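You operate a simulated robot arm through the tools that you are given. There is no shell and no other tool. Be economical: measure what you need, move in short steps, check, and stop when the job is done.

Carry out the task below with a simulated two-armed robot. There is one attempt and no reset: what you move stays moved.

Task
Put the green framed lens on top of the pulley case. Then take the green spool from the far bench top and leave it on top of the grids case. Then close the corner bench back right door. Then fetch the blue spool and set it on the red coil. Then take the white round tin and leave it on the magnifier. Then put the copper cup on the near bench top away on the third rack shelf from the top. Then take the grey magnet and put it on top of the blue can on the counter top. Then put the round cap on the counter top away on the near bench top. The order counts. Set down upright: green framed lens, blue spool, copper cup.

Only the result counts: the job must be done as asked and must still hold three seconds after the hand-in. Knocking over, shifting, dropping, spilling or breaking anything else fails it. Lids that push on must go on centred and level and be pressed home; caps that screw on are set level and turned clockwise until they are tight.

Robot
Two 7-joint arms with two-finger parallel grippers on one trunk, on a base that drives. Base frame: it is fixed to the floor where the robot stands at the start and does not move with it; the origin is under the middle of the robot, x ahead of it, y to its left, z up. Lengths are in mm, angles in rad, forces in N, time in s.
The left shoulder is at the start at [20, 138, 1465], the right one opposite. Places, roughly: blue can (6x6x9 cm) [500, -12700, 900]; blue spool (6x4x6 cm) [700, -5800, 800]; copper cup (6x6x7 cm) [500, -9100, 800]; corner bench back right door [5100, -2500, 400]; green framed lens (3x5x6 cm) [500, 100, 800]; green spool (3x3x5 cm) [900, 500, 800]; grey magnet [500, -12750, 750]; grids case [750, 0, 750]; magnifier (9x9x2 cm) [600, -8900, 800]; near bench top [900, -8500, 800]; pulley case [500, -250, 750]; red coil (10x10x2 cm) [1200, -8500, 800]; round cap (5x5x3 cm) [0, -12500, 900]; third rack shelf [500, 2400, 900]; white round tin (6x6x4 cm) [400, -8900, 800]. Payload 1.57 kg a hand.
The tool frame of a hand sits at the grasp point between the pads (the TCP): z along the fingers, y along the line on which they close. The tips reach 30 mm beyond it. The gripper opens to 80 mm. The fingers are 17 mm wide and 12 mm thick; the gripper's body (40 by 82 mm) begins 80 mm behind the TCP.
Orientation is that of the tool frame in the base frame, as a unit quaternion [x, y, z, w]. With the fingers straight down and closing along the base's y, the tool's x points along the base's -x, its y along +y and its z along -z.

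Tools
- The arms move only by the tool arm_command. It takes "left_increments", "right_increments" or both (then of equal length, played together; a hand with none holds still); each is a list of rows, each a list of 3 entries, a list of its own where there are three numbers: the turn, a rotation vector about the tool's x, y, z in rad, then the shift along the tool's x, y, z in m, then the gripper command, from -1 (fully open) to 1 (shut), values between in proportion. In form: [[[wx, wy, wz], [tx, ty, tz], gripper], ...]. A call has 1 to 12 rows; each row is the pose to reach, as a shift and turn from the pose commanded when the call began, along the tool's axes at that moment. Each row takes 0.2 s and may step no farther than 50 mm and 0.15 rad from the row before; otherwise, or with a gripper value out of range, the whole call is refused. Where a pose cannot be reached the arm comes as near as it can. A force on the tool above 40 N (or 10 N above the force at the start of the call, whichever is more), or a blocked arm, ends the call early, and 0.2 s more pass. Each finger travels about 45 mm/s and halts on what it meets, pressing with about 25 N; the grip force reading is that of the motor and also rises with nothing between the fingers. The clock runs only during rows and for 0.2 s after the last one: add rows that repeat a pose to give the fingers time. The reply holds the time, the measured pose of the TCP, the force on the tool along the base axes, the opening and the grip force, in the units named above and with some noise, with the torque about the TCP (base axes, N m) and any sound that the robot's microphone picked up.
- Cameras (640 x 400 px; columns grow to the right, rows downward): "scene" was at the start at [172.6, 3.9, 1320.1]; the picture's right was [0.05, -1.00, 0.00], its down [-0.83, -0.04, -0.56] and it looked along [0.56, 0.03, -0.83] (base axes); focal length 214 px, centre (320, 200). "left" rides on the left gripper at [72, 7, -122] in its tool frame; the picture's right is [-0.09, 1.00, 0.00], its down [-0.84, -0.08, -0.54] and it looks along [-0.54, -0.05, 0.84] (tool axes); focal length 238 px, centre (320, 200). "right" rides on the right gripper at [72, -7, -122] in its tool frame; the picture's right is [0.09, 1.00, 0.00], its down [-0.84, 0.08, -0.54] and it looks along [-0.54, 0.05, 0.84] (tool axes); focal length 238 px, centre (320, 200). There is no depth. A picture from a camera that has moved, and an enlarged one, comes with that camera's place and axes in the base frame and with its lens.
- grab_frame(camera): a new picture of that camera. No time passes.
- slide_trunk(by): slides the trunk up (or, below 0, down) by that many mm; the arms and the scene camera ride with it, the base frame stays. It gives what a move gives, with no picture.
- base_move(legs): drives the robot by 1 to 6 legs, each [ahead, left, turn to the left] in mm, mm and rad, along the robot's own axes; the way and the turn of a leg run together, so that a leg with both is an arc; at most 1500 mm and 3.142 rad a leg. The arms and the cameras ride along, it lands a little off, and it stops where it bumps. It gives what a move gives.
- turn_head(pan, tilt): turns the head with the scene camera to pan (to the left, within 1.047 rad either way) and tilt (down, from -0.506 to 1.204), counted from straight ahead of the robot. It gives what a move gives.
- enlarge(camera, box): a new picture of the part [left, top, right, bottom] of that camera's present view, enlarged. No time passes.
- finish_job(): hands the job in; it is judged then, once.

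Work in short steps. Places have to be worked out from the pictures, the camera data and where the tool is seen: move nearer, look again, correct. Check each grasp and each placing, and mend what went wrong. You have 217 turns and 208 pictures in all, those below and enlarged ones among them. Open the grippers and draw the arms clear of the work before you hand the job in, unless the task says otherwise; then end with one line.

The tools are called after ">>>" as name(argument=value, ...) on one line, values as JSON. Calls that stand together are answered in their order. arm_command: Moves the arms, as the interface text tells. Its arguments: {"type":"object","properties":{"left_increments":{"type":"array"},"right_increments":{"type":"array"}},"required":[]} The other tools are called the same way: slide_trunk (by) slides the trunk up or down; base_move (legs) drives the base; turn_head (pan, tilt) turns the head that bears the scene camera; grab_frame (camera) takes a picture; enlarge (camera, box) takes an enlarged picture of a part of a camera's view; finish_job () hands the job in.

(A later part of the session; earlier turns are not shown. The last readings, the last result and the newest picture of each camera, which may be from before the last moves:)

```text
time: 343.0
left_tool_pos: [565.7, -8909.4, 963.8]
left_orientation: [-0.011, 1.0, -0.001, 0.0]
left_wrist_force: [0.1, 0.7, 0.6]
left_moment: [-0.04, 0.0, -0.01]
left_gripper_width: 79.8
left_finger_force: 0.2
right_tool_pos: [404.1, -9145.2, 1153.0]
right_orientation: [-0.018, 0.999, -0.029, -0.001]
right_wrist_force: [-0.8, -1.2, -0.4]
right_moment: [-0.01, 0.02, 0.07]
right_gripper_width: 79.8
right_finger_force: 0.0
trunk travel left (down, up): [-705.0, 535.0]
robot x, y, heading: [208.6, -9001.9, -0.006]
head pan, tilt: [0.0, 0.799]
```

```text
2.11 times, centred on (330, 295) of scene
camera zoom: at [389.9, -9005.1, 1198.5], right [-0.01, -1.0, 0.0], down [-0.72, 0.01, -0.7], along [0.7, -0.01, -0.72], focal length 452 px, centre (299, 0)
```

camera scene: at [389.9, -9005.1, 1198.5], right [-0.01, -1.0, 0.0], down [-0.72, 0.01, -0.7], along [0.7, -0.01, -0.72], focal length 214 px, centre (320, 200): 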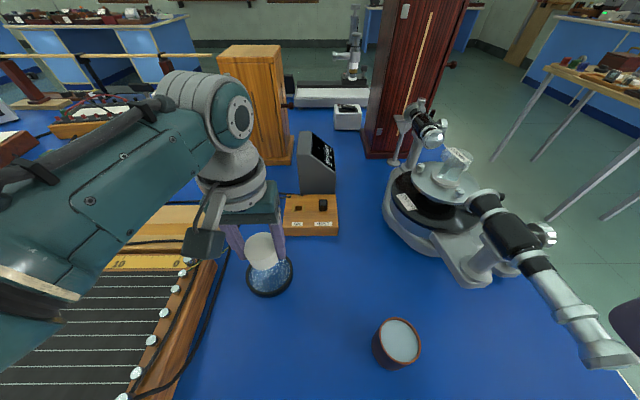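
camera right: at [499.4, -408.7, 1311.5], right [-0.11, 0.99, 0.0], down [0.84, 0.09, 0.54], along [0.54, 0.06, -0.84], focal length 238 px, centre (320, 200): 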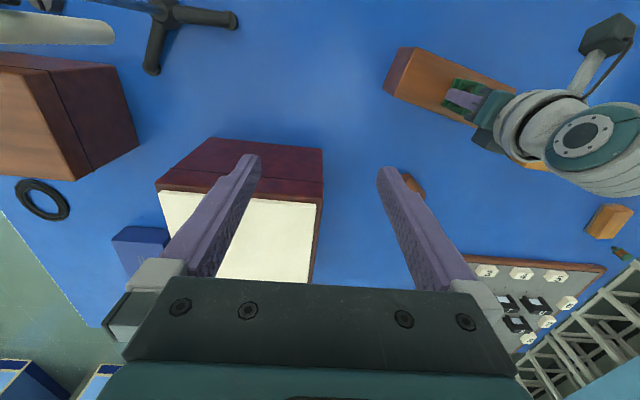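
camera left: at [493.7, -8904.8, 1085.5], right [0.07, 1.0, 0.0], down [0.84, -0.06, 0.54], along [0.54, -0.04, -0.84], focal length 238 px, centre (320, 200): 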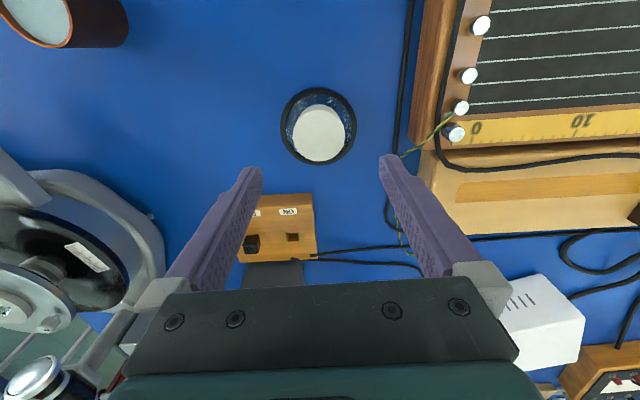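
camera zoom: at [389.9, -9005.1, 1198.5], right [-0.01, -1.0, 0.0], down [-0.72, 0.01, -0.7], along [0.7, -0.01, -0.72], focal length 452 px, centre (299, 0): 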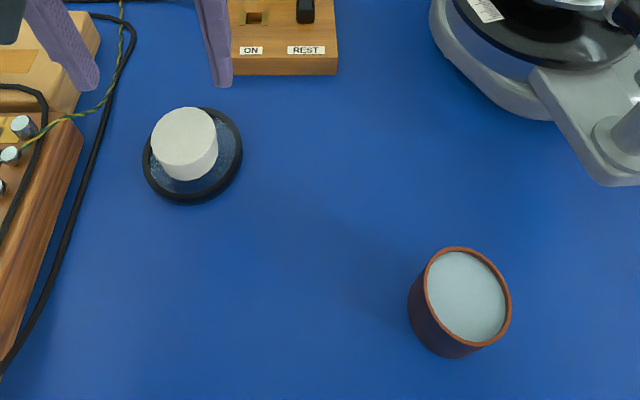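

Tin is on the magnifier. The cup (≈(453,−9109), brim-full looking) must go into a rack, so I'll grip it from the front with a near-horizontal hand. I back off and tilt the left hand forward.

>>> base_move(legs=[[-240, 0, 0], [0, -190, 0]])

>>> arm_command(left_increments=[[[0, -0.14, 0], [0, 0, 0], -1], [[0, -0.28, 0], [0, 0, 0], -1], [[0, -0.42, 0], [0, 0, 0], -1], [[0, -0.56, 0], [0, 0, 0], -1], [[0, -0.7, 0], [0, 0, 0], -1], [[0, -0.84, 0], [0, 0, 0], -1], [[0, -0.98, 0], [0, 0, 0], -1], [[0, -1.12, 0], [0, 0, 0], -1], [[0, -1.25, 0], [0, 0, 0], -1]])

>>> grab_frame(camera="left")

>>> grab_frame(camera="scene")

```text
time: 345.9
left_tool_pos: [326.6, -9091.8, 962.8]
left_orientation: [-0.009, 1.0, 0.0, 0.0]
left_wrist_force: [0.0, 0.0, 0.1]
left_moment: [0.0, -0.03, -0.02]
left_gripper_width: 79.9
left_finger_force: 0.0
right_tool_pos: [164.3, -9328.0, 1153.0]
right_orientation: [-0.016, 0.999, -0.029, -0.001]
right_wrist_force: [0.5, 0.4, -0.7]
right_moment: [-0.01, -0.01, -0.02]
right_gripper_width: 80.1
right_finger_force: 0.0
trunk travel left (down, up): [-705.0, 535.0]
robot x, y, heading: [-33.2, -9185.7, -0.012]
head pan, tilt: [0.0, 0.799]
```

```text
time: 347.9
left_tool_pos: [322.4, -9077.2, 958.3]
left_orientation: [0.023, 0.814, 0.024, 0.58]
left_wrist_force: [-0.9, 0.4, 0.2]
left_moment: [-0.04, 0.0, -0.01]
left_gripper_width: 79.9
left_finger_force: 0.0
left hand out of reach, approached as far as the arm can: row 9
right_tool_pos: [163.1, -9326.1, 1151.9]
right_orientation: [-0.016, 0.999, -0.028, -0.002]
right_wrist_force: [0.4, -0.4, 0.6]
right_moment: [0.0, -0.03, -0.02]
right_gripper_width: 80.1
right_finger_force: 0.1
trunk travel left (down, up): [-705.0, 535.0]
robot x, y, heading: [-32.4, -9183.6, -0.012]
head pan, tilt: [0.0, 0.799]
```

```text
126 pictures are left
camera left: at [183.3, -9067.4, 931.5], right [0.04, 0.99, 0.15], down [-0.24, -0.14, 0.96], along [0.97, -0.07, 0.23], focal length 238 px, centre (320, 200)
```

left: 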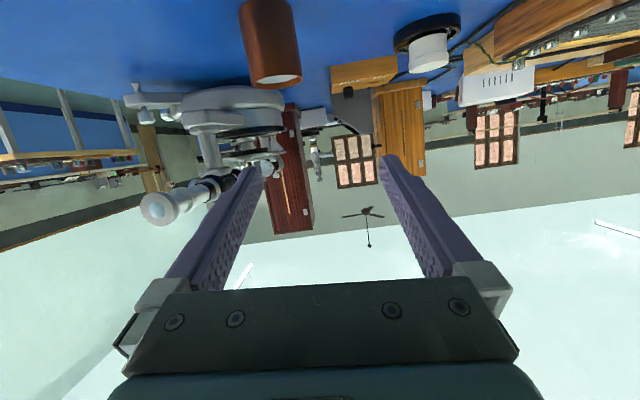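

```text
125 pictures are left
camera scene: at [149.7, -9186.1, 1198.4], right [-0.01, -1.0, 0.0], down [-0.72, 0.01, -0.7], along [0.7, -0.01, -0.72], focal length 214 px, centre (320, 200)
```

scene: 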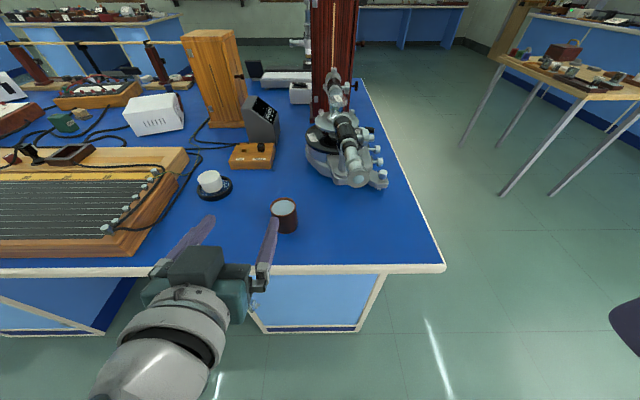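

Near-horizontal grip pose works (19° down). I lower the trunk to bring the fingers to cup height, then align sideways and level the roll.

>>> slide_trunk(by=-112)

>>> arm_command(left_increments=[[[0, 0, -0.07], [0, -0.018, 0], -1], [[0, 0, -0.07], [0, -0.035, 0.0], -1]])

>>> grab_frame(camera="left")

>>> grab_frame(camera="scene")

```text
time: 349.3
left_tool_pos: [327.8, -9073.1, 850.4]
left_orientation: [0.018, 0.811, 0.03, 0.584]
left_wrist_force: [-1.2, 0.9, 0.5]
left_moment: [-0.04, -0.01, 0.0]
left_gripper_width: 80.1
left_finger_force: 0.0
right_tool_pos: [163.0, -9327.8, 1041.0]
right_orientation: [-0.017, 0.999, -0.029, -0.002]
right_wrist_force: [0.3, -0.7, -0.1]
right_moment: [0.03, 0.02, 0.01]
right_gripper_width: 80.0
right_finger_force: 0.0
trunk travel left (down, up): [-593.0, 647.0]
robot x, y, heading: [-33.3, -9184.4, -0.008]
head pan, tilt: [0.0, 0.799]
```

```text
time: 349.7
left_tool_pos: [324.8, -9072.5, 841.2]
left_orientation: [0.028, 0.811, 0.033, 0.584]
left_wrist_force: [-0.1, 0.4, -0.6]
left_moment: [0.02, -0.03, -0.01]
left_gripper_width: 79.8
left_finger_force: 0.1
right_tool_pos: [162.9, -9326.8, 1040.8]
right_orientation: [-0.016, 0.999, -0.028, -0.001]
right_wrist_force: [-0.8, -0.3, 0.7]
right_moment: [-0.03, 0.01, -0.03]
right_gripper_width: 79.8
right_finger_force: 0.0
trunk travel left (down, up): [-593.0, 647.0]
robot x, y, heading: [-34.1, -9183.4, -0.012]
head pan, tilt: [0.0, 0.799]
stopped in row 2 (left hand): the arm was blocked; the commanded pose is now the measured one
```

```text
124 pictures are left
camera left: at [186.2, -9063.0, 812.7], right [0.04, 0.98, 0.17], down [-0.25, -0.16, 0.96], along [0.97, -0.08, 0.24], focal length 238 px, centre (320, 200)
```

left: 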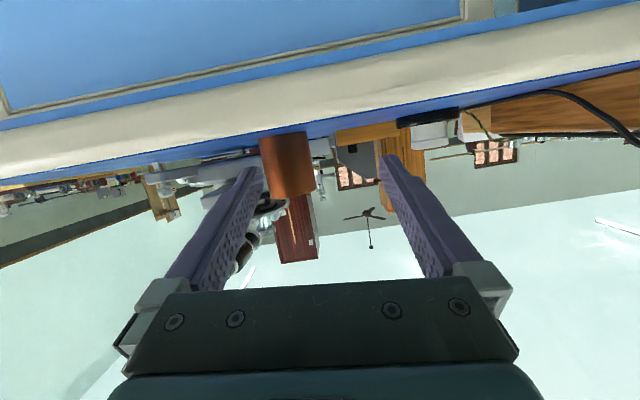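

```text
123 pictures are left
camera scene: at [150.0, -9186.4, 1086.5], right [-0.01, -1.0, 0.0], down [-0.72, 0.01, -0.7], along [0.7, -0.01, -0.72], focal length 214 px, centre (320, 200)
```

scene: 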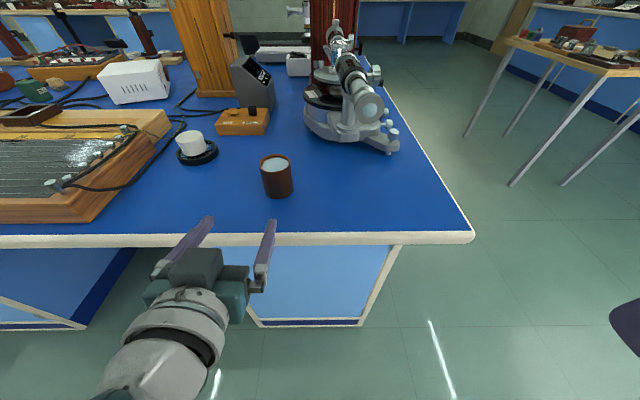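

The arm is cramped this close. I back the base 100 and right 38, then extend the hand 100 mm and fix its roll.

>>> base_move(legs=[[-100, -38, 0]])

>>> arm_command(left_increments=[[[0, 0, 0], [-0.0105, 0, 0.0316], -1], [[0, 0, -0.03], [-0.021, 0, 0.0633], -1], [[0, 0, -0.09], [-0.0318, 0, 0.095], -1], [[0, 0, -0.09], [-0.0318, 0, 0.095], -1]])

>>> grab_frame(camera="left")

>>> grab_frame(camera="scene")

```text
time: 350.9
left_tool_pos: [223.6, -9109.3, 841.4]
left_orientation: [0.028, 0.811, 0.032, 0.583]
left_wrist_force: [-0.5, -0.1, 0.0]
left_moment: [0.01, 0.03, -0.02]
left_gripper_width: 80.0
left_finger_force: 0.1
right_tool_pos: [62.2, -9363.4, 1041.8]
right_orientation: [-0.016, 0.999, -0.028, -0.001]
right_wrist_force: [0.9, -1.2, -0.8]
right_moment: [0.02, 0.0, 0.0]
right_gripper_width: 80.0
right_finger_force: 0.1
trunk travel left (down, up): [-593.0, 647.0]
robot x, y, heading: [-133.0, -9223.4, -0.014]
head pan, tilt: [0.0, 0.799]
```

```text
time: 351.9
left_tool_pos: [322.0, -9094.7, 837.3]
left_orientation: [0.006, 0.812, 0.021, 0.583]
left_wrist_force: [-0.1, -0.3, 0.2]
left_moment: [0.01, 0.0, 0.0]
left_gripper_width: 80.0
left_finger_force: 0.0
right_tool_pos: [60.8, -9363.8, 1040.5]
right_orientation: [-0.016, 0.999, -0.028, -0.001]
right_wrist_force: [1.1, -0.2, -0.3]
right_moment: [0.03, 0.02, 0.0]
right_gripper_width: 79.8
right_finger_force: 0.0
trunk travel left (down, up): [-593.0, 647.0]
robot x, y, heading: [-135.4, -9223.4, -0.009]
head pan, tilt: [0.0, 0.799]
```

```text
122 pictures are left
camera left: at [184.4, -9089.9, 808.2], right [0.01, 0.99, 0.13], down [-0.25, -0.12, 0.96], along [0.97, -0.04, 0.24], focal length 238 px, centre (320, 200)
```

left: 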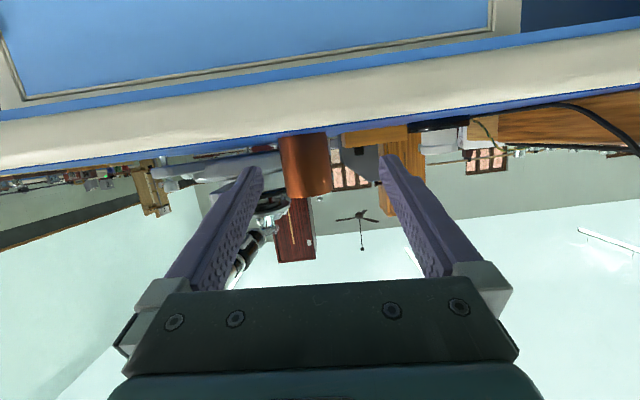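

```text
121 pictures are left
camera scene: at [48.9, -9222.4, 1086.5], right [-0.01, -1.0, 0.0], down [-0.72, 0.01, -0.7], along [0.7, -0.01, -0.72], focal length 214 px, centre (320, 200)
```

scene: 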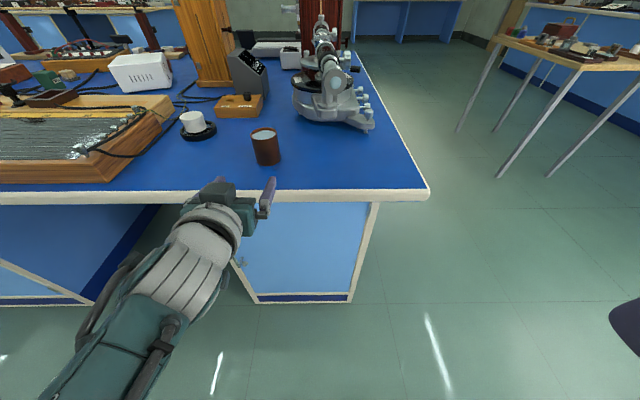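

Cup direction gives y≈−9112, x≈452. I align sideways first, then slide forward until the cup is between the pads.

>>> arm_command(left_increments=[[[0, 0, -0.043], [-0.003, -0.019, 0], -1], [[0, 0, -0.043], [-0.014, -0.019, 0.031], -1], [[0, 0, -0.043], [-0.024, -0.019, 0.062], -1]])

>>> grab_frame(camera="left")

>>> enlarge(camera="scene", box=[150, 100, 350, 225])

```text
time: 352.7
left_tool_pos: [390.1, -9128.3, 846.3]
left_orientation: [-0.027, 0.811, -0.007, 0.584]
left_wrist_force: [-0.1, -0.2, 0.3]
left_moment: [0.01, -0.01, -0.02]
left_gripper_width: 79.7
left_finger_force: 0.0
right_tool_pos: [63.2, -9363.9, 1041.6]
right_orientation: [-0.017, 0.999, -0.029, -0.001]
right_wrist_force: [0.0, -0.2, -0.3]
right_moment: [-0.03, -0.01, 0.01]
right_gripper_width: 80.1
right_finger_force: 0.0
trunk travel left (down, up): [-593.0, 647.0]
robot x, y, heading: [-134.9, -9219.5, -0.009]
head pan, tilt: [0.0, 0.799]
```

```text
120 pictures are left
camera left: at [252.2, -9126.0, 816.6], right [-0.01, 1.0, 0.04], down [-0.25, -0.05, 0.97], along [0.97, 0.0, 0.25], focal length 238 px, centre (320, 200)
```

left: 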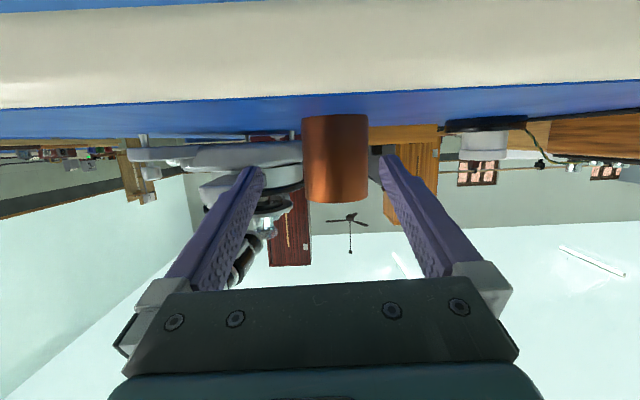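

```text
3.20 times, centred on (250, 162) of scene
camera zoom: at [49.3, -9222.1, 1086.6], right [-0.01, -1.0, 0.0], down [-0.72, 0.01, -0.7], along [0.7, -0.01, -0.72], focal length 686 px, centre (544, 320)
```

zoom: 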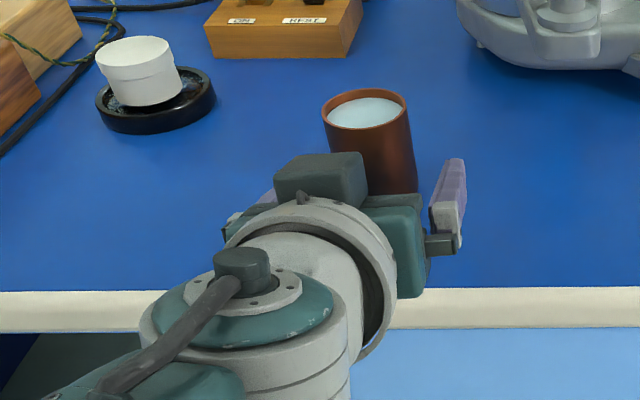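

TCP is 16 mm too far right. I correct sideways, then go forward 62 mm.

>>> arm_command(left_increments=[[[0, 0, 0.045], [0, 0.014, 0], -1], [[0, 0, 0.045], [-0.008, 0.014, 0.03], -1], [[0, 0, 0.045], [-0.0166, 0.014, 0.06], -1], [[0, 0, 0.045], [-0.0166, 0.014, 0.06], -1]])

>>> grab_frame(camera="left")

>>> enlarge(camera="scene", box=[150, 100, 350, 225])

```text
time: 353.7
left_tool_pos: [419.7, -9110.3, 843.4]
left_orientation: [-0.008, 0.812, 0.007, 0.584]
left_wrist_force: [1.7, 0.2, 1.0]
left_moment: [-0.01, 0.0, -0.03]
left_gripper_width: 80.2
left_finger_force: 0.1
left hand out of reach, approached as far as the arm can: row 2, 3, 4
right_tool_pos: [62.0, -9363.4, 1040.4]
right_orientation: [-0.016, 0.999, -0.029, -0.001]
right_wrist_force: [1.1, -0.4, 0.5]
right_moment: [-0.01, -0.03, 0.0]
right_gripper_width: 79.9
right_finger_force: 0.0
trunk travel left (down, up): [-593.0, 647.0]
robot x, y, heading: [-132.0, -9221.5, -0.014]
head pan, tilt: [0.0, 0.799]
```

```text
118 pictures are left
camera left: at [281.8, -9107.1, 814.3], right [0.01, 1.0, 0.09], down [-0.25, -0.08, 0.97], along [0.97, -0.03, 0.24], focal length 238 px, centre (320, 200)
```

left: 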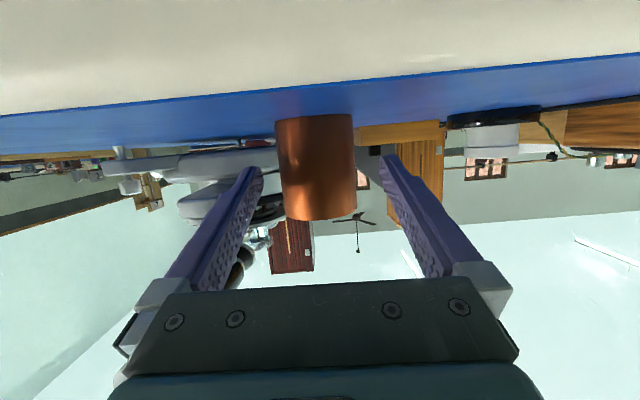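

```text
3.20 times, centred on (250, 162) of scene
camera zoom: at [49.0, -9222.4, 1086.5], right [-0.01, -1.0, 0.0], down [-0.72, 0.01, -0.7], along [0.7, -0.01, -0.72], focal length 686 px, centre (544, 320)
```

zoom: 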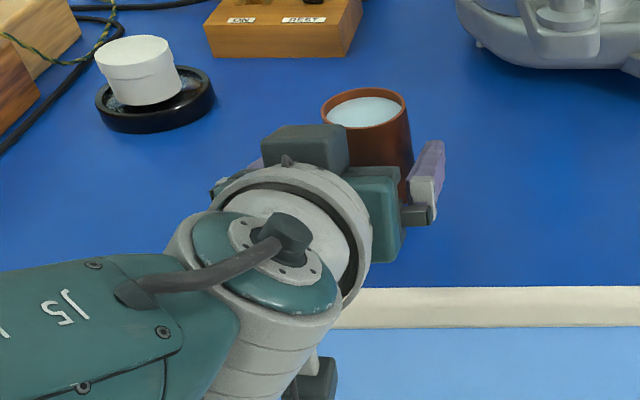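

Centred and level, 32 mm short at arm's limit. I drive the base 33 mm forward, then close.

>>> base_move(legs=[[33, -2, 0]])

>>> grab_frame(camera="left")

```text
time: 354.6
left_tool_pos: [454.0, -9113.4, 843.8]
left_orientation: [-0.007, 0.811, 0.006, 0.585]
left_wrist_force: [0.0, 0.2, -0.4]
left_moment: [0.01, -0.01, -0.04]
left_gripper_width: 79.8
left_finger_force: 0.1
right_tool_pos: [96.0, -9366.0, 1041.9]
right_orientation: [-0.015, 0.999, -0.029, -0.002]
right_wrist_force: [0.0, 0.0, -0.6]
right_moment: [0.01, 0.0, 0.01]
right_gripper_width: 80.0
right_finger_force: 0.0
trunk travel left (down, up): [-593.0, 647.0]
robot x, y, heading: [-99.1, -9222.0, -0.014]
head pan, tilt: [0.0, 0.799]
```

```text
116 pictures are left
camera left: at [315.8, -9110.2, 814.2], right [0.01, 1.0, 0.09], down [-0.25, -0.08, 0.97], along [0.97, -0.03, 0.24], focal length 238 px, centre (320, 200)
```

left: 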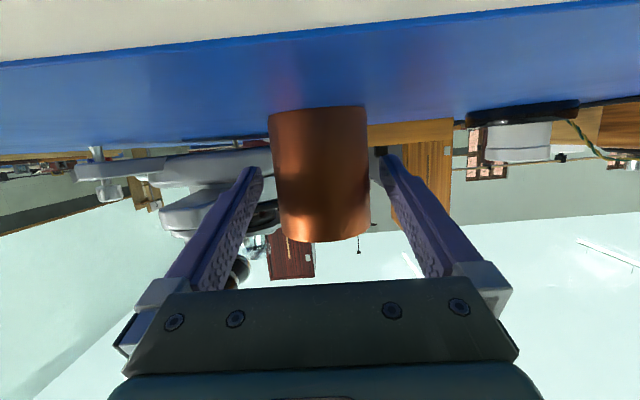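

Cup is between the fingers. I close and lift slightly.

>>> arm_command(left_increments=[[[0, 0, 0], [0, 0, 0], 0], [[0, 0, 0], [0, 0, 0], 0.6], [[0, 0, 0], [0, 0, 0], 1], [[0, 0, 0], [0, 0, 0], 1], [[0, 0, 0], [0, 0, 0], 1]])

>>> slide_trunk(by=60)

>>> grab_frame(camera="left")

>>> grab_frame(camera="scene")

```text
time: 355.8
left_tool_pos: [454.9, -9114.0, 844.1]
left_orientation: [-0.008, 0.812, 0.007, 0.583]
left_wrist_force: [0.0, 0.9, 1.1]
left_moment: [0.0, 0.0, 0.07]
left_gripper_width: 53.2
left_finger_force: 24.8
right_tool_pos: [96.0, -9366.1, 1040.8]
right_orientation: [-0.015, 0.999, -0.029, -0.001]
right_wrist_force: [-1.0, 0.1, 0.2]
right_moment: [0.04, 0.03, 0.0]
right_gripper_width: 79.9
right_finger_force: 0.1
trunk travel left (down, up): [-593.0, 647.0]
robot x, y, heading: [-97.7, -9217.1, -0.015]
head pan, tilt: [0.0, 0.799]
```

```text
time: 356.8
left_tool_pos: [454.3, -9114.0, 902.8]
left_orientation: [-0.008, 0.812, 0.006, 0.584]
left_wrist_force: [-0.3, 0.1, -1.5]
left_moment: [0.01, 0.02, -0.02]
left_gripper_width: 53.3
left_finger_force: 24.8
right_tool_pos: [95.5, -9366.1, 1101.4]
right_orientation: [-0.015, 0.999, -0.029, -0.002]
right_wrist_force: [-0.9, -0.2, -0.5]
right_moment: [-0.01, -0.01, -0.01]
right_gripper_width: 80.0
right_finger_force: 0.1
trunk travel left (down, up): [-653.0, 587.0]
robot x, y, heading: [-100.7, -9222.1, -0.012]
head pan, tilt: [0.0, 0.799]
```

```text
115 pictures are left
camera left: at [315.1, -9110.2, 874.0], right [0.01, 1.0, 0.09], down [-0.25, -0.08, 0.97], along [0.97, -0.03, 0.24], focal length 238 px, centre (320, 200)
```

left: 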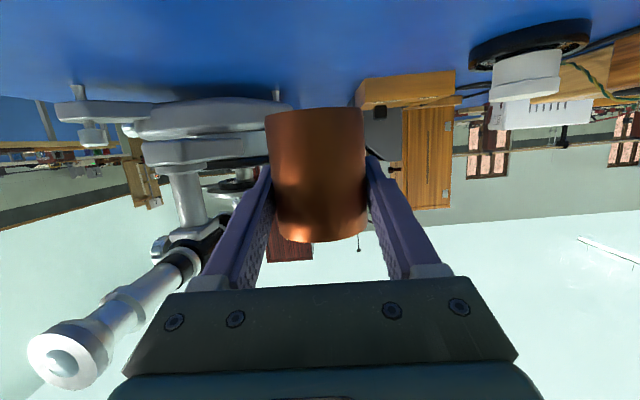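

```text
114 pictures are left
camera scene: at [82.6, -9225.0, 1146.5], right [-0.01, -1.0, 0.0], down [-0.72, 0.01, -0.7], along [0.7, -0.01, -0.72], focal length 214 px, centre (320, 200)
```

scene: 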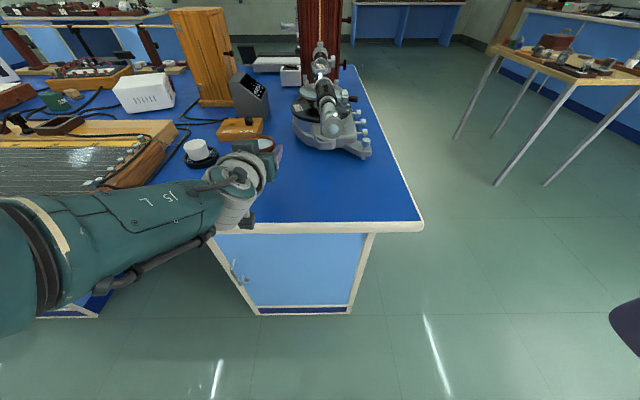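

Cup is held upright (bottom ≈45 mm below TCP). I back off and drive along the near aisle toward the rack.

>>> base_move(legs=[[-310, 0, 0.013], [0, 1450, 0], [0, 1450, 0], [0, 1450, 0], [0, 1450, 0]])

>>> grab_frame(camera="scene")

```text
time: 383.1
left_tool_pos: [411.5, -3989.4, 904.3]
left_orientation: [0.017, 0.813, -0.023, 0.581]
left_wrist_force: [-1.1, -3.3, -2.6]
left_moment: [-0.01, 0.01, 0.14]
left_gripper_width: 53.0
left_finger_force: 25.0
right_tool_pos: [45.7, -4209.0, 1100.6]
right_orientation: [0.005, 1.0, -0.029, -0.003]
right_wrist_force: [0.3, 0.8, 0.5]
right_moment: [0.0, 0.02, 0.03]
right_gripper_width: 80.2
right_finger_force: 0.1
trunk travel left (down, up): [-653.0, 587.0]
robot x, y, heading: [-139.8, -4060.7, -0.056]
head pan, tilt: [0.0, 0.799]
stopped in leg 5: the force on the tool passed its limit at 56 N (the readings are from after the stop); the commanded pose is now the measured one
```

```text
113 pictures are left
camera scene: at [38.2, -4067.6, 1146.4], right [-0.05, -1.0, 0.0], down [-0.72, 0.04, -0.7], along [0.7, -0.04, -0.72], focal length 214 px, centre (320, 200)
```

scene: 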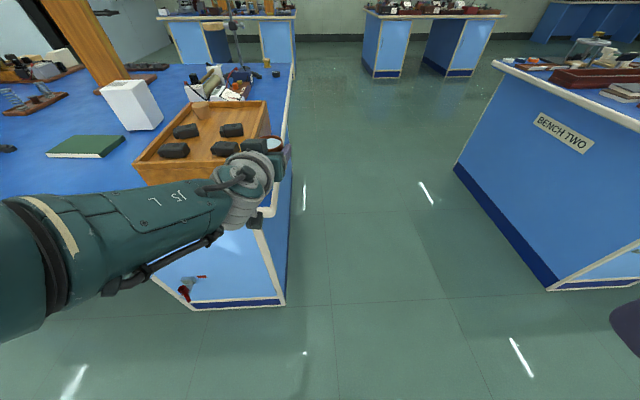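

I drifted toward the bench and the hand touched a wooden tray. I retreat right a little and back away, then check the cup and tray.

>>> base_move(legs=[[0, -40, 0], [-350, 0, 0.056]])

>>> grab_frame(camera="scene")

>>> grab_frame(camera="left")

```text
time: 385.9
left_tool_pos: [45.2, -3986.0, 904.1]
left_orientation: [-0.007, 0.813, -0.005, 0.582]
left_wrist_force: [0.9, 0.8, -2.6]
left_moment: [-0.02, 0.02, 0.01]
left_gripper_width: 52.9
left_finger_force: 24.9
right_tool_pos: [-306.7, -4229.7, 1100.7]
right_orientation: [-0.026, 0.999, -0.029, -0.001]
right_wrist_force: [0.7, -0.4, -0.2]
right_moment: [0.02, 0.01, 0.02]
right_gripper_width: 80.0
right_finger_force: 0.1
trunk travel left (down, up): [-653.0, 587.0]
robot x, y, heading: [-502.1, -4091.1, 0.005]
head pan, tilt: [0.0, 0.799]
```

```text
112 pictures are left
camera scene: at [-321.4, -4088.3, 1146.4], right [0.01, -1.0, 0.0], down [-0.72, 0.0, -0.7], along [0.7, 0.0, -0.72], focal length 214 px, centre (320, 200)
```

scene: 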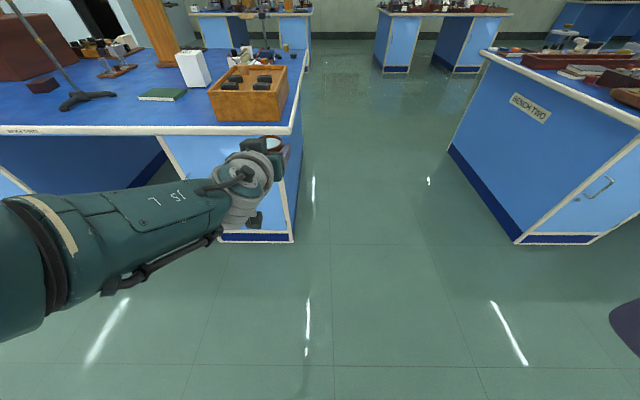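

```text
111 pictures are left
camera left: at [-91.9, -3981.2, 875.9], right [0.02, 1.0, 0.07], down [-0.24, -0.06, 0.97], along [0.97, -0.04, 0.24], focal length 238 px, centre (320, 200)
```

left: 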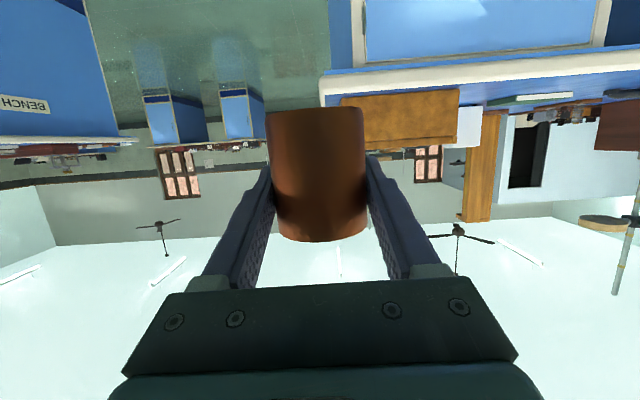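

The cup is still upright and the tray appears in place. I continue left with x≈−500 and frequent checks.

>>> base_move(legs=[[0, 1450, 0], [0, 1450, 0]])

```text
time: 399.9
left_tool_pos: [28.2, -1058.6, 904.5]
left_orientation: [-0.015, 0.813, 0.001, 0.583]
left_wrist_force: [0.2, 0.9, -1.8]
left_moment: [-0.02, -0.03, -0.03]
left_gripper_width: 52.9
left_finger_force: 24.9
right_tool_pos: [-318.4, -1308.1, 1100.5]
right_orientation: [-0.035, 0.999, -0.029, -0.001]
right_wrist_force: [-0.1, -0.1, 0.3]
right_moment: [0.01, 0.0, 0.0]
right_gripper_width: 79.9
right_finger_force: 0.0
trunk travel left (down, up): [-653.0, 587.0]
robot x, y, heading: [-520.4, -1169.1, 0.028]
head pan, tilt: [0.0, 0.799]
```

>>> base_move(legs=[[0, 1350, -0.028], [0, 1000, 0]])

>>> turn_head(pan=0.6, tilt=0.3)

>>> grab_frame(camera="scene")

```text
time: 411.6
left_tool_pos: [13.9, 1300.2, 903.7]
left_orientation: [-0.007, 0.813, -0.005, 0.582]
left_wrist_force: [0.5, 0.1, -1.7]
left_moment: [0.01, -0.01, 0.05]
left_gripper_width: 53.1
left_finger_force: 25.1
right_tool_pos: [-338.3, 1057.8, 1100.3]
right_orientation: [-0.025, 0.999, -0.029, -0.001]
right_wrist_force: [0.3, -0.6, -0.6]
right_moment: [0.01, 0.0, -0.01]
right_gripper_width: 79.9
right_finger_force: 0.1
trunk travel left (down, up): [-653.0, 587.0]
robot x, y, heading: [-536.8, 1197.0, 0.004]
head pan, tilt: [0.0, 0.799]
```

```text
time: 412.6
left_tool_pos: [14.6, 1300.1, 904.2]
left_orientation: [-0.006, 0.813, -0.006, 0.582]
left_wrist_force: [-0.2, -0.4, -2.1]
left_moment: [0.02, 0.01, 0.01]
left_gripper_width: 52.8
left_finger_force: 25.5
right_tool_pos: [-339.4, 1057.7, 1100.3]
right_orientation: [-0.025, 0.999, -0.029, -0.001]
right_wrist_force: [-0.6, -0.2, -0.6]
right_moment: [0.04, -0.02, -0.02]
right_gripper_width: 80.1
right_finger_force: 0.0
trunk travel left (down, up): [-653.0, 587.0]
robot x, y, heading: [-538.5, 1193.4, 0.005]
head pan, tilt: [0.6, 0.3]
```

```text
110 pictures are left
camera scene: at [-358.4, 1250.4, 1190.8], right [0.57, -0.82, 0.0], down [-0.24, -0.17, -0.95], along [0.79, 0.54, -0.3], focal length 214 px, centre (320, 200)
```

scene: 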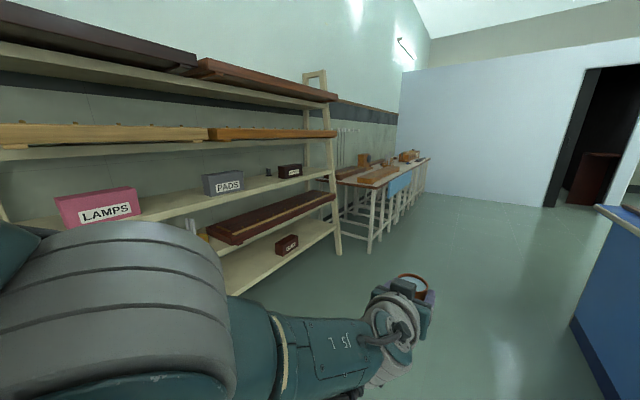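

The rack stands along y≈2200+, facing me; the third shelf holds LAMPS and PADS boxes (z≈890). I turn to face it and move in front of x≈600.

>>> base_move(legs=[[0, 0, 1.566], [0, -1140, 0]])

>>> turn_head(pan=0, tilt=0.35)

>>> grab_frame(camera="scene")

```text
time: 422.1
left_tool_pos: [517.5, 1720.8, 904.3]
left_orientation: [-0.567, 0.583, 0.399, 0.424]
left_wrist_force: [-0.4, 0.3, -1.3]
left_moment: [-0.01, 0.01, 0.0]
left_gripper_width: 53.0
left_finger_force: 24.4
right_tool_pos: [744.2, 1358.2, 1100.0]
right_orientation: [0.709, -0.705, 0.022, -0.02]
right_wrist_force: [0.3, -0.2, -0.3]
right_moment: [0.05, 0.03, 0.0]
right_gripper_width: 80.0
right_finger_force: 0.1
trunk travel left (down, up): [-653.0, 587.0]
robot x, y, heading: [598.6, 1167.6, 1.536]
head pan, tilt: [0.6, 0.3]
```

```text
time: 423.1
left_tool_pos: [516.8, 1720.7, 904.8]
left_orientation: [-0.566, 0.583, 0.398, 0.425]
left_wrist_force: [-1.0, 0.0, -2.8]
left_moment: [-0.05, -0.01, 0.0]
left_gripper_width: 53.0
left_finger_force: 25.4
right_tool_pos: [743.4, 1357.5, 1100.0]
right_orientation: [0.709, -0.705, 0.022, -0.019]
right_wrist_force: [0.4, -0.3, 0.4]
right_moment: [0.0, -0.01, 0.0]
right_gripper_width: 79.8
right_finger_force: 0.1
trunk travel left (down, up): [-653.0, 587.0]
robot x, y, heading: [595.1, 1166.6, 1.531]
head pan, tilt: [0.0, 0.351]
```

```text
109 pictures are left
camera scene: at [604.8, 1359.6, 1186.1], right [1.0, -0.04, 0.0], down [-0.01, -0.34, -0.94], along [0.04, 0.94, -0.34], focal length 214 px, centre (320, 200)
```

scene: 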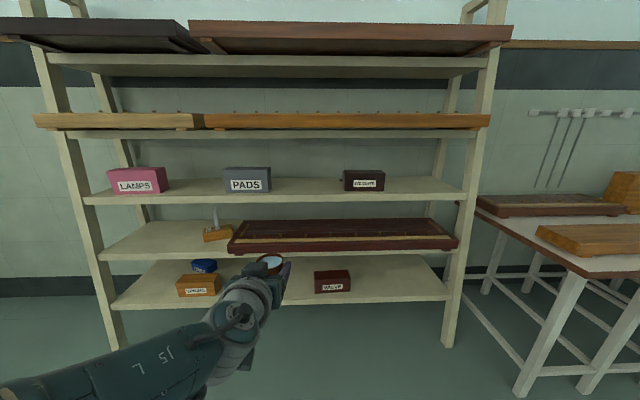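

Third shelf clear between PADS and the small dark box, x≈425–750. I raise the trunk 100 and drive closer, aiming at x≈580.

>>> slide_trunk(by=100)

>>> base_move(legs=[[0, -75, 0.035], [330, 0, 0]])

>>> grab_frame(camera="scene")

>>> grab_frame(camera="left")

```text
time: 424.4
left_tool_pos: [516.8, 1720.0, 1003.1]
left_orientation: [-0.567, 0.583, 0.399, 0.424]
left_wrist_force: [0.0, 0.4, -2.1]
left_moment: [-0.01, 0.0, 0.01]
left_gripper_width: 52.5
left_finger_force: 25.1
right_tool_pos: [743.9, 1358.0, 1200.6]
right_orientation: [0.709, -0.705, 0.021, -0.019]
right_wrist_force: [0.0, 0.0, 0.5]
right_moment: [-0.05, 0.0, 0.01]
right_gripper_width: 80.1
right_finger_force: 0.0
trunk travel left (down, up): [-753.0, 487.0]
robot x, y, heading: [598.5, 1167.7, 1.53]
head pan, tilt: [0.0, 0.351]
```

```text
time: 427.2
left_tool_pos: [575.8, 2033.2, 1004.6]
left_orientation: [0.576, -0.574, -0.405, -0.418]
left_wrist_force: [0.7, 0.8, -1.6]
left_moment: [-0.01, 0.0, -0.01]
left_gripper_width: 52.9
left_finger_force: 24.9
right_tool_pos: [812.8, 1677.8, 1200.8]
right_orientation: [0.72, -0.693, 0.021, -0.02]
right_wrist_force: [0.0, -0.8, 0.3]
right_moment: [-0.01, -0.01, -0.01]
right_gripper_width: 80.4
right_finger_force: 0.1
trunk travel left (down, up): [-753.0, 487.0]
robot x, y, heading: [676.1, 1484.6, 1.567]
head pan, tilt: [0.0, 0.351]
```

```text
108 pictures are left
camera scene: at [674.9, 1674.9, 1286.1], right [1.0, -0.01, 0.0], down [0.0, -0.34, -0.94], along [0.01, 0.94, -0.34], focal length 214 px, centre (320, 200)
```

scene: 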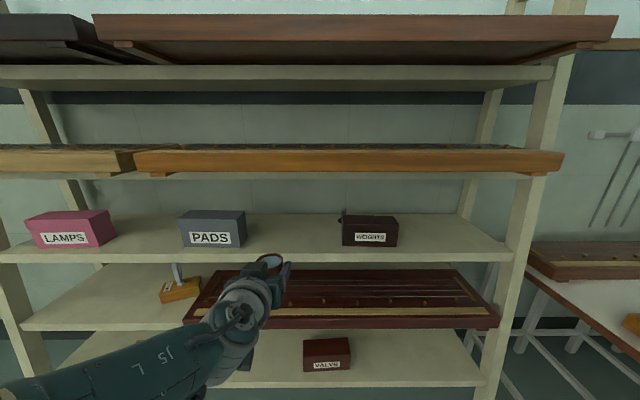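

```text
107 pictures are left
camera left: at [568.2, 1893.8, 975.7], right [-1.0, 0.04, 0.07], down [0.06, -0.24, 0.97], along [0.05, 0.97, 0.24], focal length 238 px, centre (320, 200)
```

left: 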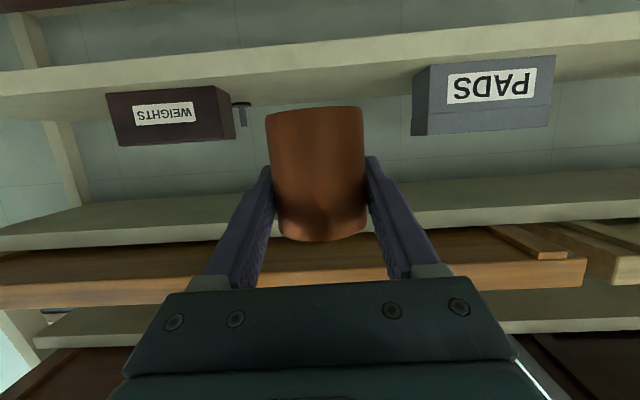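

Shelf front edge estimates: y≈2310–2345, z≈855–878. I enlarge to refine.

>>> enlarge(camera="left", box=[220, 20, 440, 157])

>>> enlarge(camera="scene", box=[230, 190, 410, 302])

```text
2.91 times, centred on (330, 88) of left
camera zoom: at [568.2, 1893.8, 975.7], right [-1.0, 0.04, 0.07], down [0.06, -0.24, 0.97], along [0.05, 0.97, 0.24], focal length 693 px, centre (291, 524)
```

zoom: 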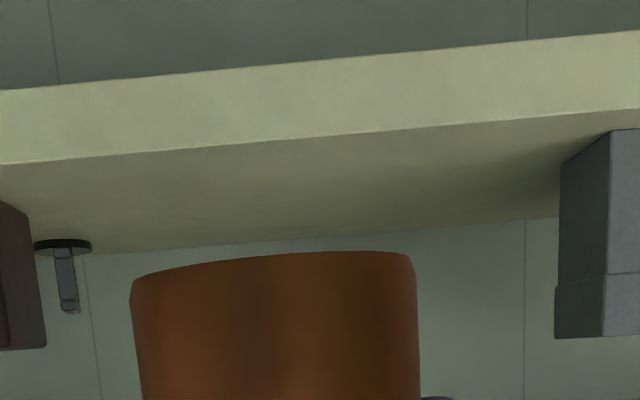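

```text
3.56 times, centred on (320, 246) of scene
camera zoom: at [674.9, 1674.9, 1286.1], right [1.0, -0.01, 0.0], down [0.0, -0.34, -0.94], along [0.01, 0.94, -0.34], focal length 763 px, centre (320, 36)
```

zoom: 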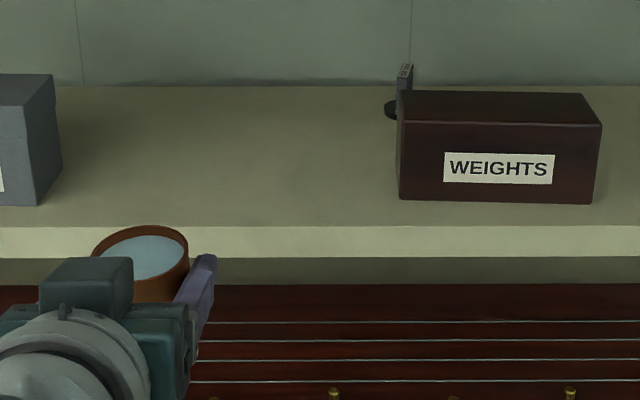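

Shelf 3 top z≈869.5, front edge y≈2296, back ≈2626. I lower the trunk 60 (cup bottom ≈900) and drive 330 forward into the shelf space.

>>> slide_trunk(by=-60)

>>> base_move(legs=[[220, 0, 0], [110, 0, 0]])

>>> grab_frame(camera="left")

>>> grab_frame(camera="scene")

```text
time: 428.2
left_tool_pos: [574.2, 2033.8, 943.8]
left_orientation: [0.576, -0.573, -0.406, -0.418]
left_wrist_force: [-0.4, -0.1, -1.5]
left_moment: [0.0, 0.0, -0.05]
left_gripper_width: 52.5
left_finger_force: 25.0
right_tool_pos: [813.9, 1678.1, 1140.2]
right_orientation: [0.721, -0.693, 0.021, -0.019]
right_wrist_force: [0.0, -0.7, 0.1]
right_moment: [-0.03, 0.02, -0.02]
right_gripper_width: 79.7
right_finger_force: 0.2
trunk travel left (down, up): [-693.0, 547.0]
robot x, y, heading: [670.2, 1480.0, 1.567]
head pan, tilt: [0.0, 0.351]
```

```text
time: 430.7
left_tool_pos: [576.5, 2358.6, 943.9]
left_orientation: [0.577, -0.573, -0.406, -0.416]
left_wrist_force: [0.3, -0.4, -2.2]
left_moment: [0.0, -0.02, -0.02]
left_gripper_width: 52.8
left_finger_force: 25.4
right_tool_pos: [816.1, 2003.1, 1140.2]
right_orientation: [0.72, -0.694, 0.022, -0.018]
right_wrist_force: [-0.3, -0.7, -0.1]
right_moment: [0.02, -0.01, 0.0]
right_gripper_width: 80.2
right_finger_force: 0.0
trunk travel left (down, up): [-693.0, 547.0]
robot x, y, heading: [676.7, 1807.1, 1.561]
head pan, tilt: [0.0, 0.351]
```

```text
104 pictures are left
camera left: at [569.5, 2219.4, 915.5], right [-1.0, 0.03, 0.07], down [0.06, -0.24, 0.97], along [0.05, 0.97, 0.24], focal length 238 px, centre (320, 200)
```

left: 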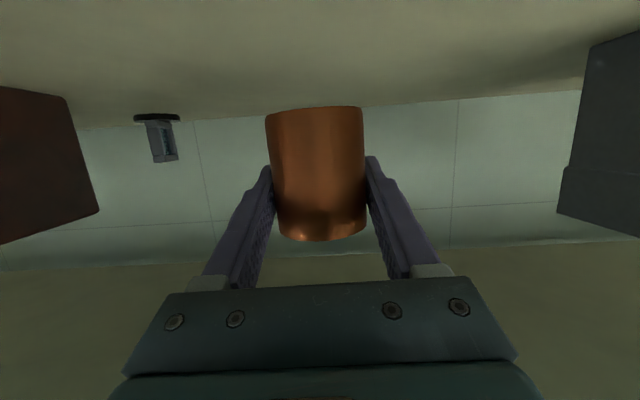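

```text
103 pictures are left
camera scene: at [676.5, 2000.8, 1226.1], right [1.0, 0.0, 0.0], down [0.0, -0.34, -0.94], along [0.0, 0.94, -0.34], focal length 214 px, centre (320, 200)
```

scene: 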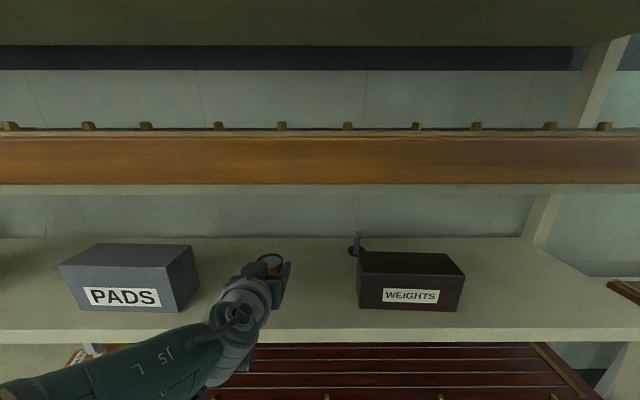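

Good position: cup about 40 mm inside the edge. I lower the trunk 26 toward the shelf.

>>> slide_trunk(by=-26)

>>> slide_trunk(by=-3)

>>> grab_frame(camera="left")

```text
time: 431.4
left_tool_pos: [576.9, 2360.1, 918.6]
left_orientation: [0.577, -0.573, -0.406, -0.417]
left_wrist_force: [-0.6, 0.0, -1.7]
left_moment: [-0.02, 0.0, -0.01]
left_gripper_width: 52.8
left_finger_force: 24.6
right_tool_pos: [815.2, 2003.4, 1114.4]
right_orientation: [0.72, -0.693, 0.021, -0.018]
right_wrist_force: [0.0, 0.6, -0.1]
right_moment: [-0.02, 0.01, -0.01]
right_gripper_width: 79.6
right_finger_force: 0.1
trunk travel left (down, up): [-667.0, 573.0]
robot x, y, heading: [673.3, 1807.1, 1.567]
head pan, tilt: [0.0, 0.351]
```

```text
time: 431.9
left_tool_pos: [575.7, 2358.7, 916.6]
left_orientation: [0.577, -0.573, -0.406, -0.416]
left_wrist_force: [-0.3, 0.5, -2.2]
left_moment: [0.04, -0.02, 0.01]
left_gripper_width: 52.8
left_finger_force: 24.9
right_tool_pos: [814.7, 2003.5, 1112.0]
right_orientation: [0.721, -0.692, 0.022, -0.018]
right_wrist_force: [-0.4, 0.5, -0.6]
right_moment: [0.03, 0.04, 0.0]
right_gripper_width: 79.9
right_finger_force: 0.0
trunk travel left (down, up): [-664.0, 576.0]
robot x, y, heading: [672.6, 1807.8, 1.568]
head pan, tilt: [0.0, 0.351]
```

```text
102 pictures are left
camera left: at [569.5, 2219.3, 886.5], right [-1.0, 0.03, 0.07], down [0.06, -0.24, 0.97], along [0.05, 0.97, 0.24], focal length 238 px, centre (320, 200)
```

left: 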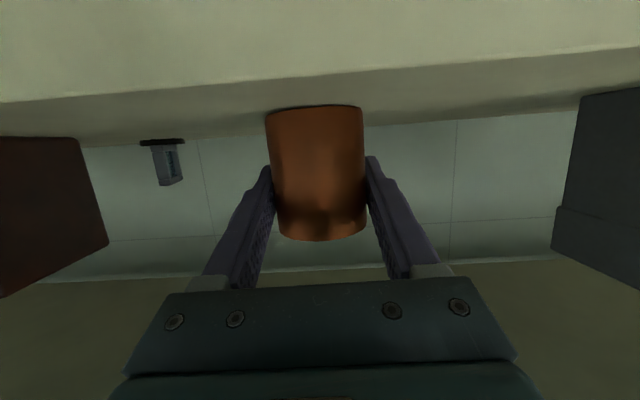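

No contact yet; I continue down in 3 mm steps.

>>> slide_trunk(by=-3)

>>> slide_trunk(by=-2)

```text
time: 432.4
left_tool_pos: [576.8, 2361.0, 914.1]
left_orientation: [0.576, -0.572, -0.408, -0.418]
left_wrist_force: [0.5, -2.5, 8.6]
left_moment: [-0.16, 0.26, 0.1]
left_gripper_width: 52.5
left_finger_force: 24.8
right_tool_pos: [814.9, 2004.1, 1109.7]
right_orientation: [0.72, -0.693, 0.021, -0.02]
right_wrist_force: [-0.7, 0.0, 0.2]
right_moment: [0.05, -0.02, 0.01]
right_gripper_width: 79.9
right_finger_force: 0.0
trunk travel left (down, up): [-661.0, 579.0]
robot x, y, heading: [675.2, 1810.7, 1.564]
head pan, tilt: [0.0, 0.351]
```

```text
time: 432.9
left_tool_pos: [576.8, 2360.5, 912.7]
left_orientation: [0.576, -0.572, -0.407, -0.418]
left_wrist_force: [1.4, -4.3, 16.4]
left_moment: [0.01, 0.33, 0.06]
left_gripper_width: 53.1
left_finger_force: 25.1
right_tool_pos: [814.9, 2005.7, 1106.6]
right_orientation: [0.72, -0.693, 0.021, -0.019]
right_wrist_force: [0.6, 1.0, 0.8]
right_moment: [-0.03, -0.02, 0.03]
right_gripper_width: 80.0
right_finger_force: 0.1
trunk travel left (down, up): [-659.0, 581.0]
robot x, y, heading: [673.8, 1806.7, 1.57]
head pan, tilt: [0.0, 0.351]
```

Contact (16 N). I open the gripper and then back straight out.

>>> arm_command(left_increments=[[[0, 0, 0], [0, 0, 0], 0.2], [[0, 0, 0], [0, 0, 0], -0.3], [[0, 0, 0], [0, 0, 0], -1], [[0, 0, 0], [0, 0, 0], -1]])

>>> grab_frame(camera="left")

```text
time: 433.9
left_tool_pos: [576.1, 2359.2, 910.0]
left_orientation: [0.577, -0.574, -0.405, -0.417]
left_wrist_force: [0.1, -0.7, 0.3]
left_moment: [-0.02, -0.02, 0.0]
left_gripper_width: 79.8
left_finger_force: 0.0
right_tool_pos: [815.4, 2003.5, 1106.1]
right_orientation: [0.72, -0.693, 0.022, -0.019]
right_wrist_force: [-0.2, -0.6, -0.6]
right_moment: [0.01, 0.0, 0.0]
right_gripper_width: 80.0
right_finger_force: 0.0
trunk travel left (down, up): [-659.0, 581.0]
robot x, y, heading: [672.5, 1811.6, 1.565]
head pan, tilt: [0.0, 0.351]
```

```text
101 pictures are left
camera left: at [569.4, 2219.4, 881.4], right [-1.0, 0.03, 0.07], down [0.06, -0.24, 0.97], along [0.05, 0.97, 0.24], focal length 238 px, centre (320, 200)
```

left: 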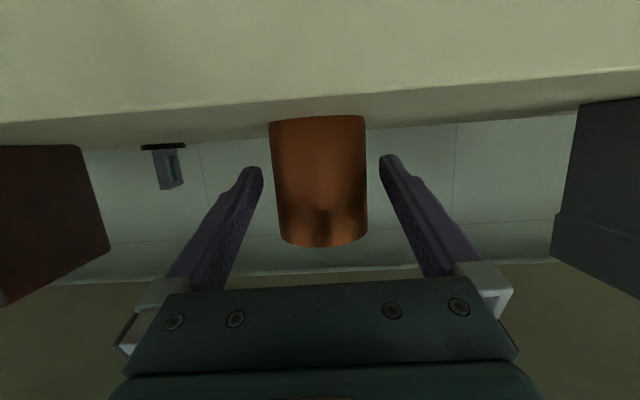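

Cup is standing free. I back straight out 350 mm and check.

>>> base_move(legs=[[-150, 0, 0], [-250, 0, 0]])

>>> grab_frame(camera="scene")

```text
time: 436.8
left_tool_pos: [574.6, 1955.5, 909.9]
left_orientation: [0.577, -0.572, -0.407, -0.417]
left_wrist_force: [0.4, 0.2, -0.3]
left_moment: [0.01, -0.02, 0.0]
left_gripper_width: 80.1
left_finger_force: 0.0
right_tool_pos: [814.2, 1601.3, 1107.0]
right_orientation: [0.72, -0.693, 0.022, -0.019]
right_wrist_force: [-0.5, -0.4, -0.5]
right_moment: [0.03, -0.02, -0.01]
right_gripper_width: 80.1
right_finger_force: 0.0
trunk travel left (down, up): [-659.0, 581.0]
robot x, y, heading: [674.0, 1405.7, 1.569]
head pan, tilt: [0.0, 0.351]
```

```text
100 pictures are left
camera scene: at [675.2, 1598.5, 1192.1], right [1.0, 0.0, 0.0], down [0.0, -0.34, -0.94], along [0.0, 0.94, -0.34], focal length 214 px, centre (320, 200)
```

scene: 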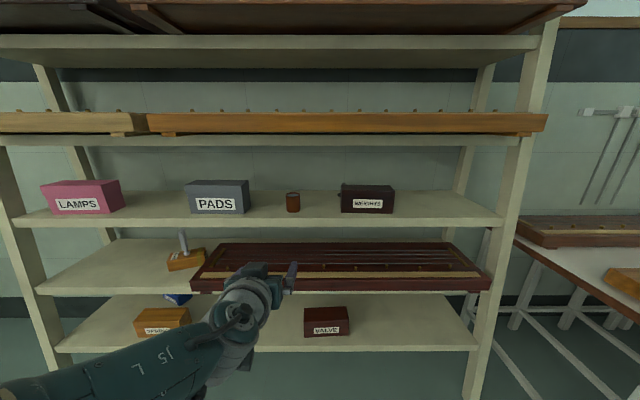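

The cup stands on the third shelf. I fold the left hand back to pointing down, and then head for the counter at y≈−12700.

>>> arm_command(left_increments=[[[0, 0.14, 0], [-0.004, 0, -0.027], -1], [[0, 0.28, 0], [-0.008, 0, -0.054], -1], [[0, 0.42, 0], [-0.012, 0, -0.081], -1], [[0, 0.56, 0], [-0.016, 0, -0.108], -1], [[0, 0.7, 0], [-0.02, 0, -0.135], -1], [[0, 0.84, 0], [-0.024, 0, -0.162], -1], [[0, 0.98, 0], [-0.028, 0, -0.189], -1], [[0, 1.12, 0], [-0.031, 0, -0.21], -1], [[0, 1.24, 0], [-0.031, 0, -0.221], -1]])

>>> base_move(legs=[[0, 0, 1.57], [1170, 0, 0], [0, 1450, 0], [0, 1400, 0]])

```text
time: 438.8
left_tool_pos: [556.2, 1785.2, 977.2]
left_orientation: [0.711, -0.703, -0.008, 0.006]
left_wrist_force: [0.7, 0.2, 0.0]
left_moment: [0.0, 0.01, -0.04]
left_gripper_width: 80.2
left_finger_force: 0.1
left hand out of reach, approached as far as the arm can: row 1, 2, 8, 9
right_tool_pos: [814.3, 1600.9, 1106.5]
right_orientation: [0.72, -0.693, 0.022, -0.019]
right_wrist_force: [-0.5, -0.2, -0.9]
right_moment: [-0.01, 0.01, 0.0]
right_gripper_width: 80.0
right_finger_force: 0.1
trunk travel left (down, up): [-659.0, 581.0]
robot x, y, heading: [674.7, 1404.9, 1.565]
head pan, tilt: [0.0, 0.351]
```

```text
time: 461.9
left_tool_pos: [-938.2, -1528.6, 978.3]
left_orientation: [1.0, -0.003, -0.002, 0.005]
left_wrist_force: [0.2, -0.2, -0.6]
left_moment: [0.02, 0.0, 0.0]
left_gripper_width: 80.0
left_finger_force: 0.0
right_tool_pos: [-749.1, -1276.0, 1107.6]
right_orientation: [1.0, 0.01, 0.002, -0.029]
right_wrist_force: [-0.6, 0.4, -0.2]
right_moment: [0.02, 0.03, 0.01]
right_gripper_width: 80.3
right_finger_force: 0.1
trunk travel left (down, up): [-659.0, 581.0]
robot x, y, heading: [-557.0, -1422.1, 3.118]
head pan, tilt: [0.0, 0.351]
```

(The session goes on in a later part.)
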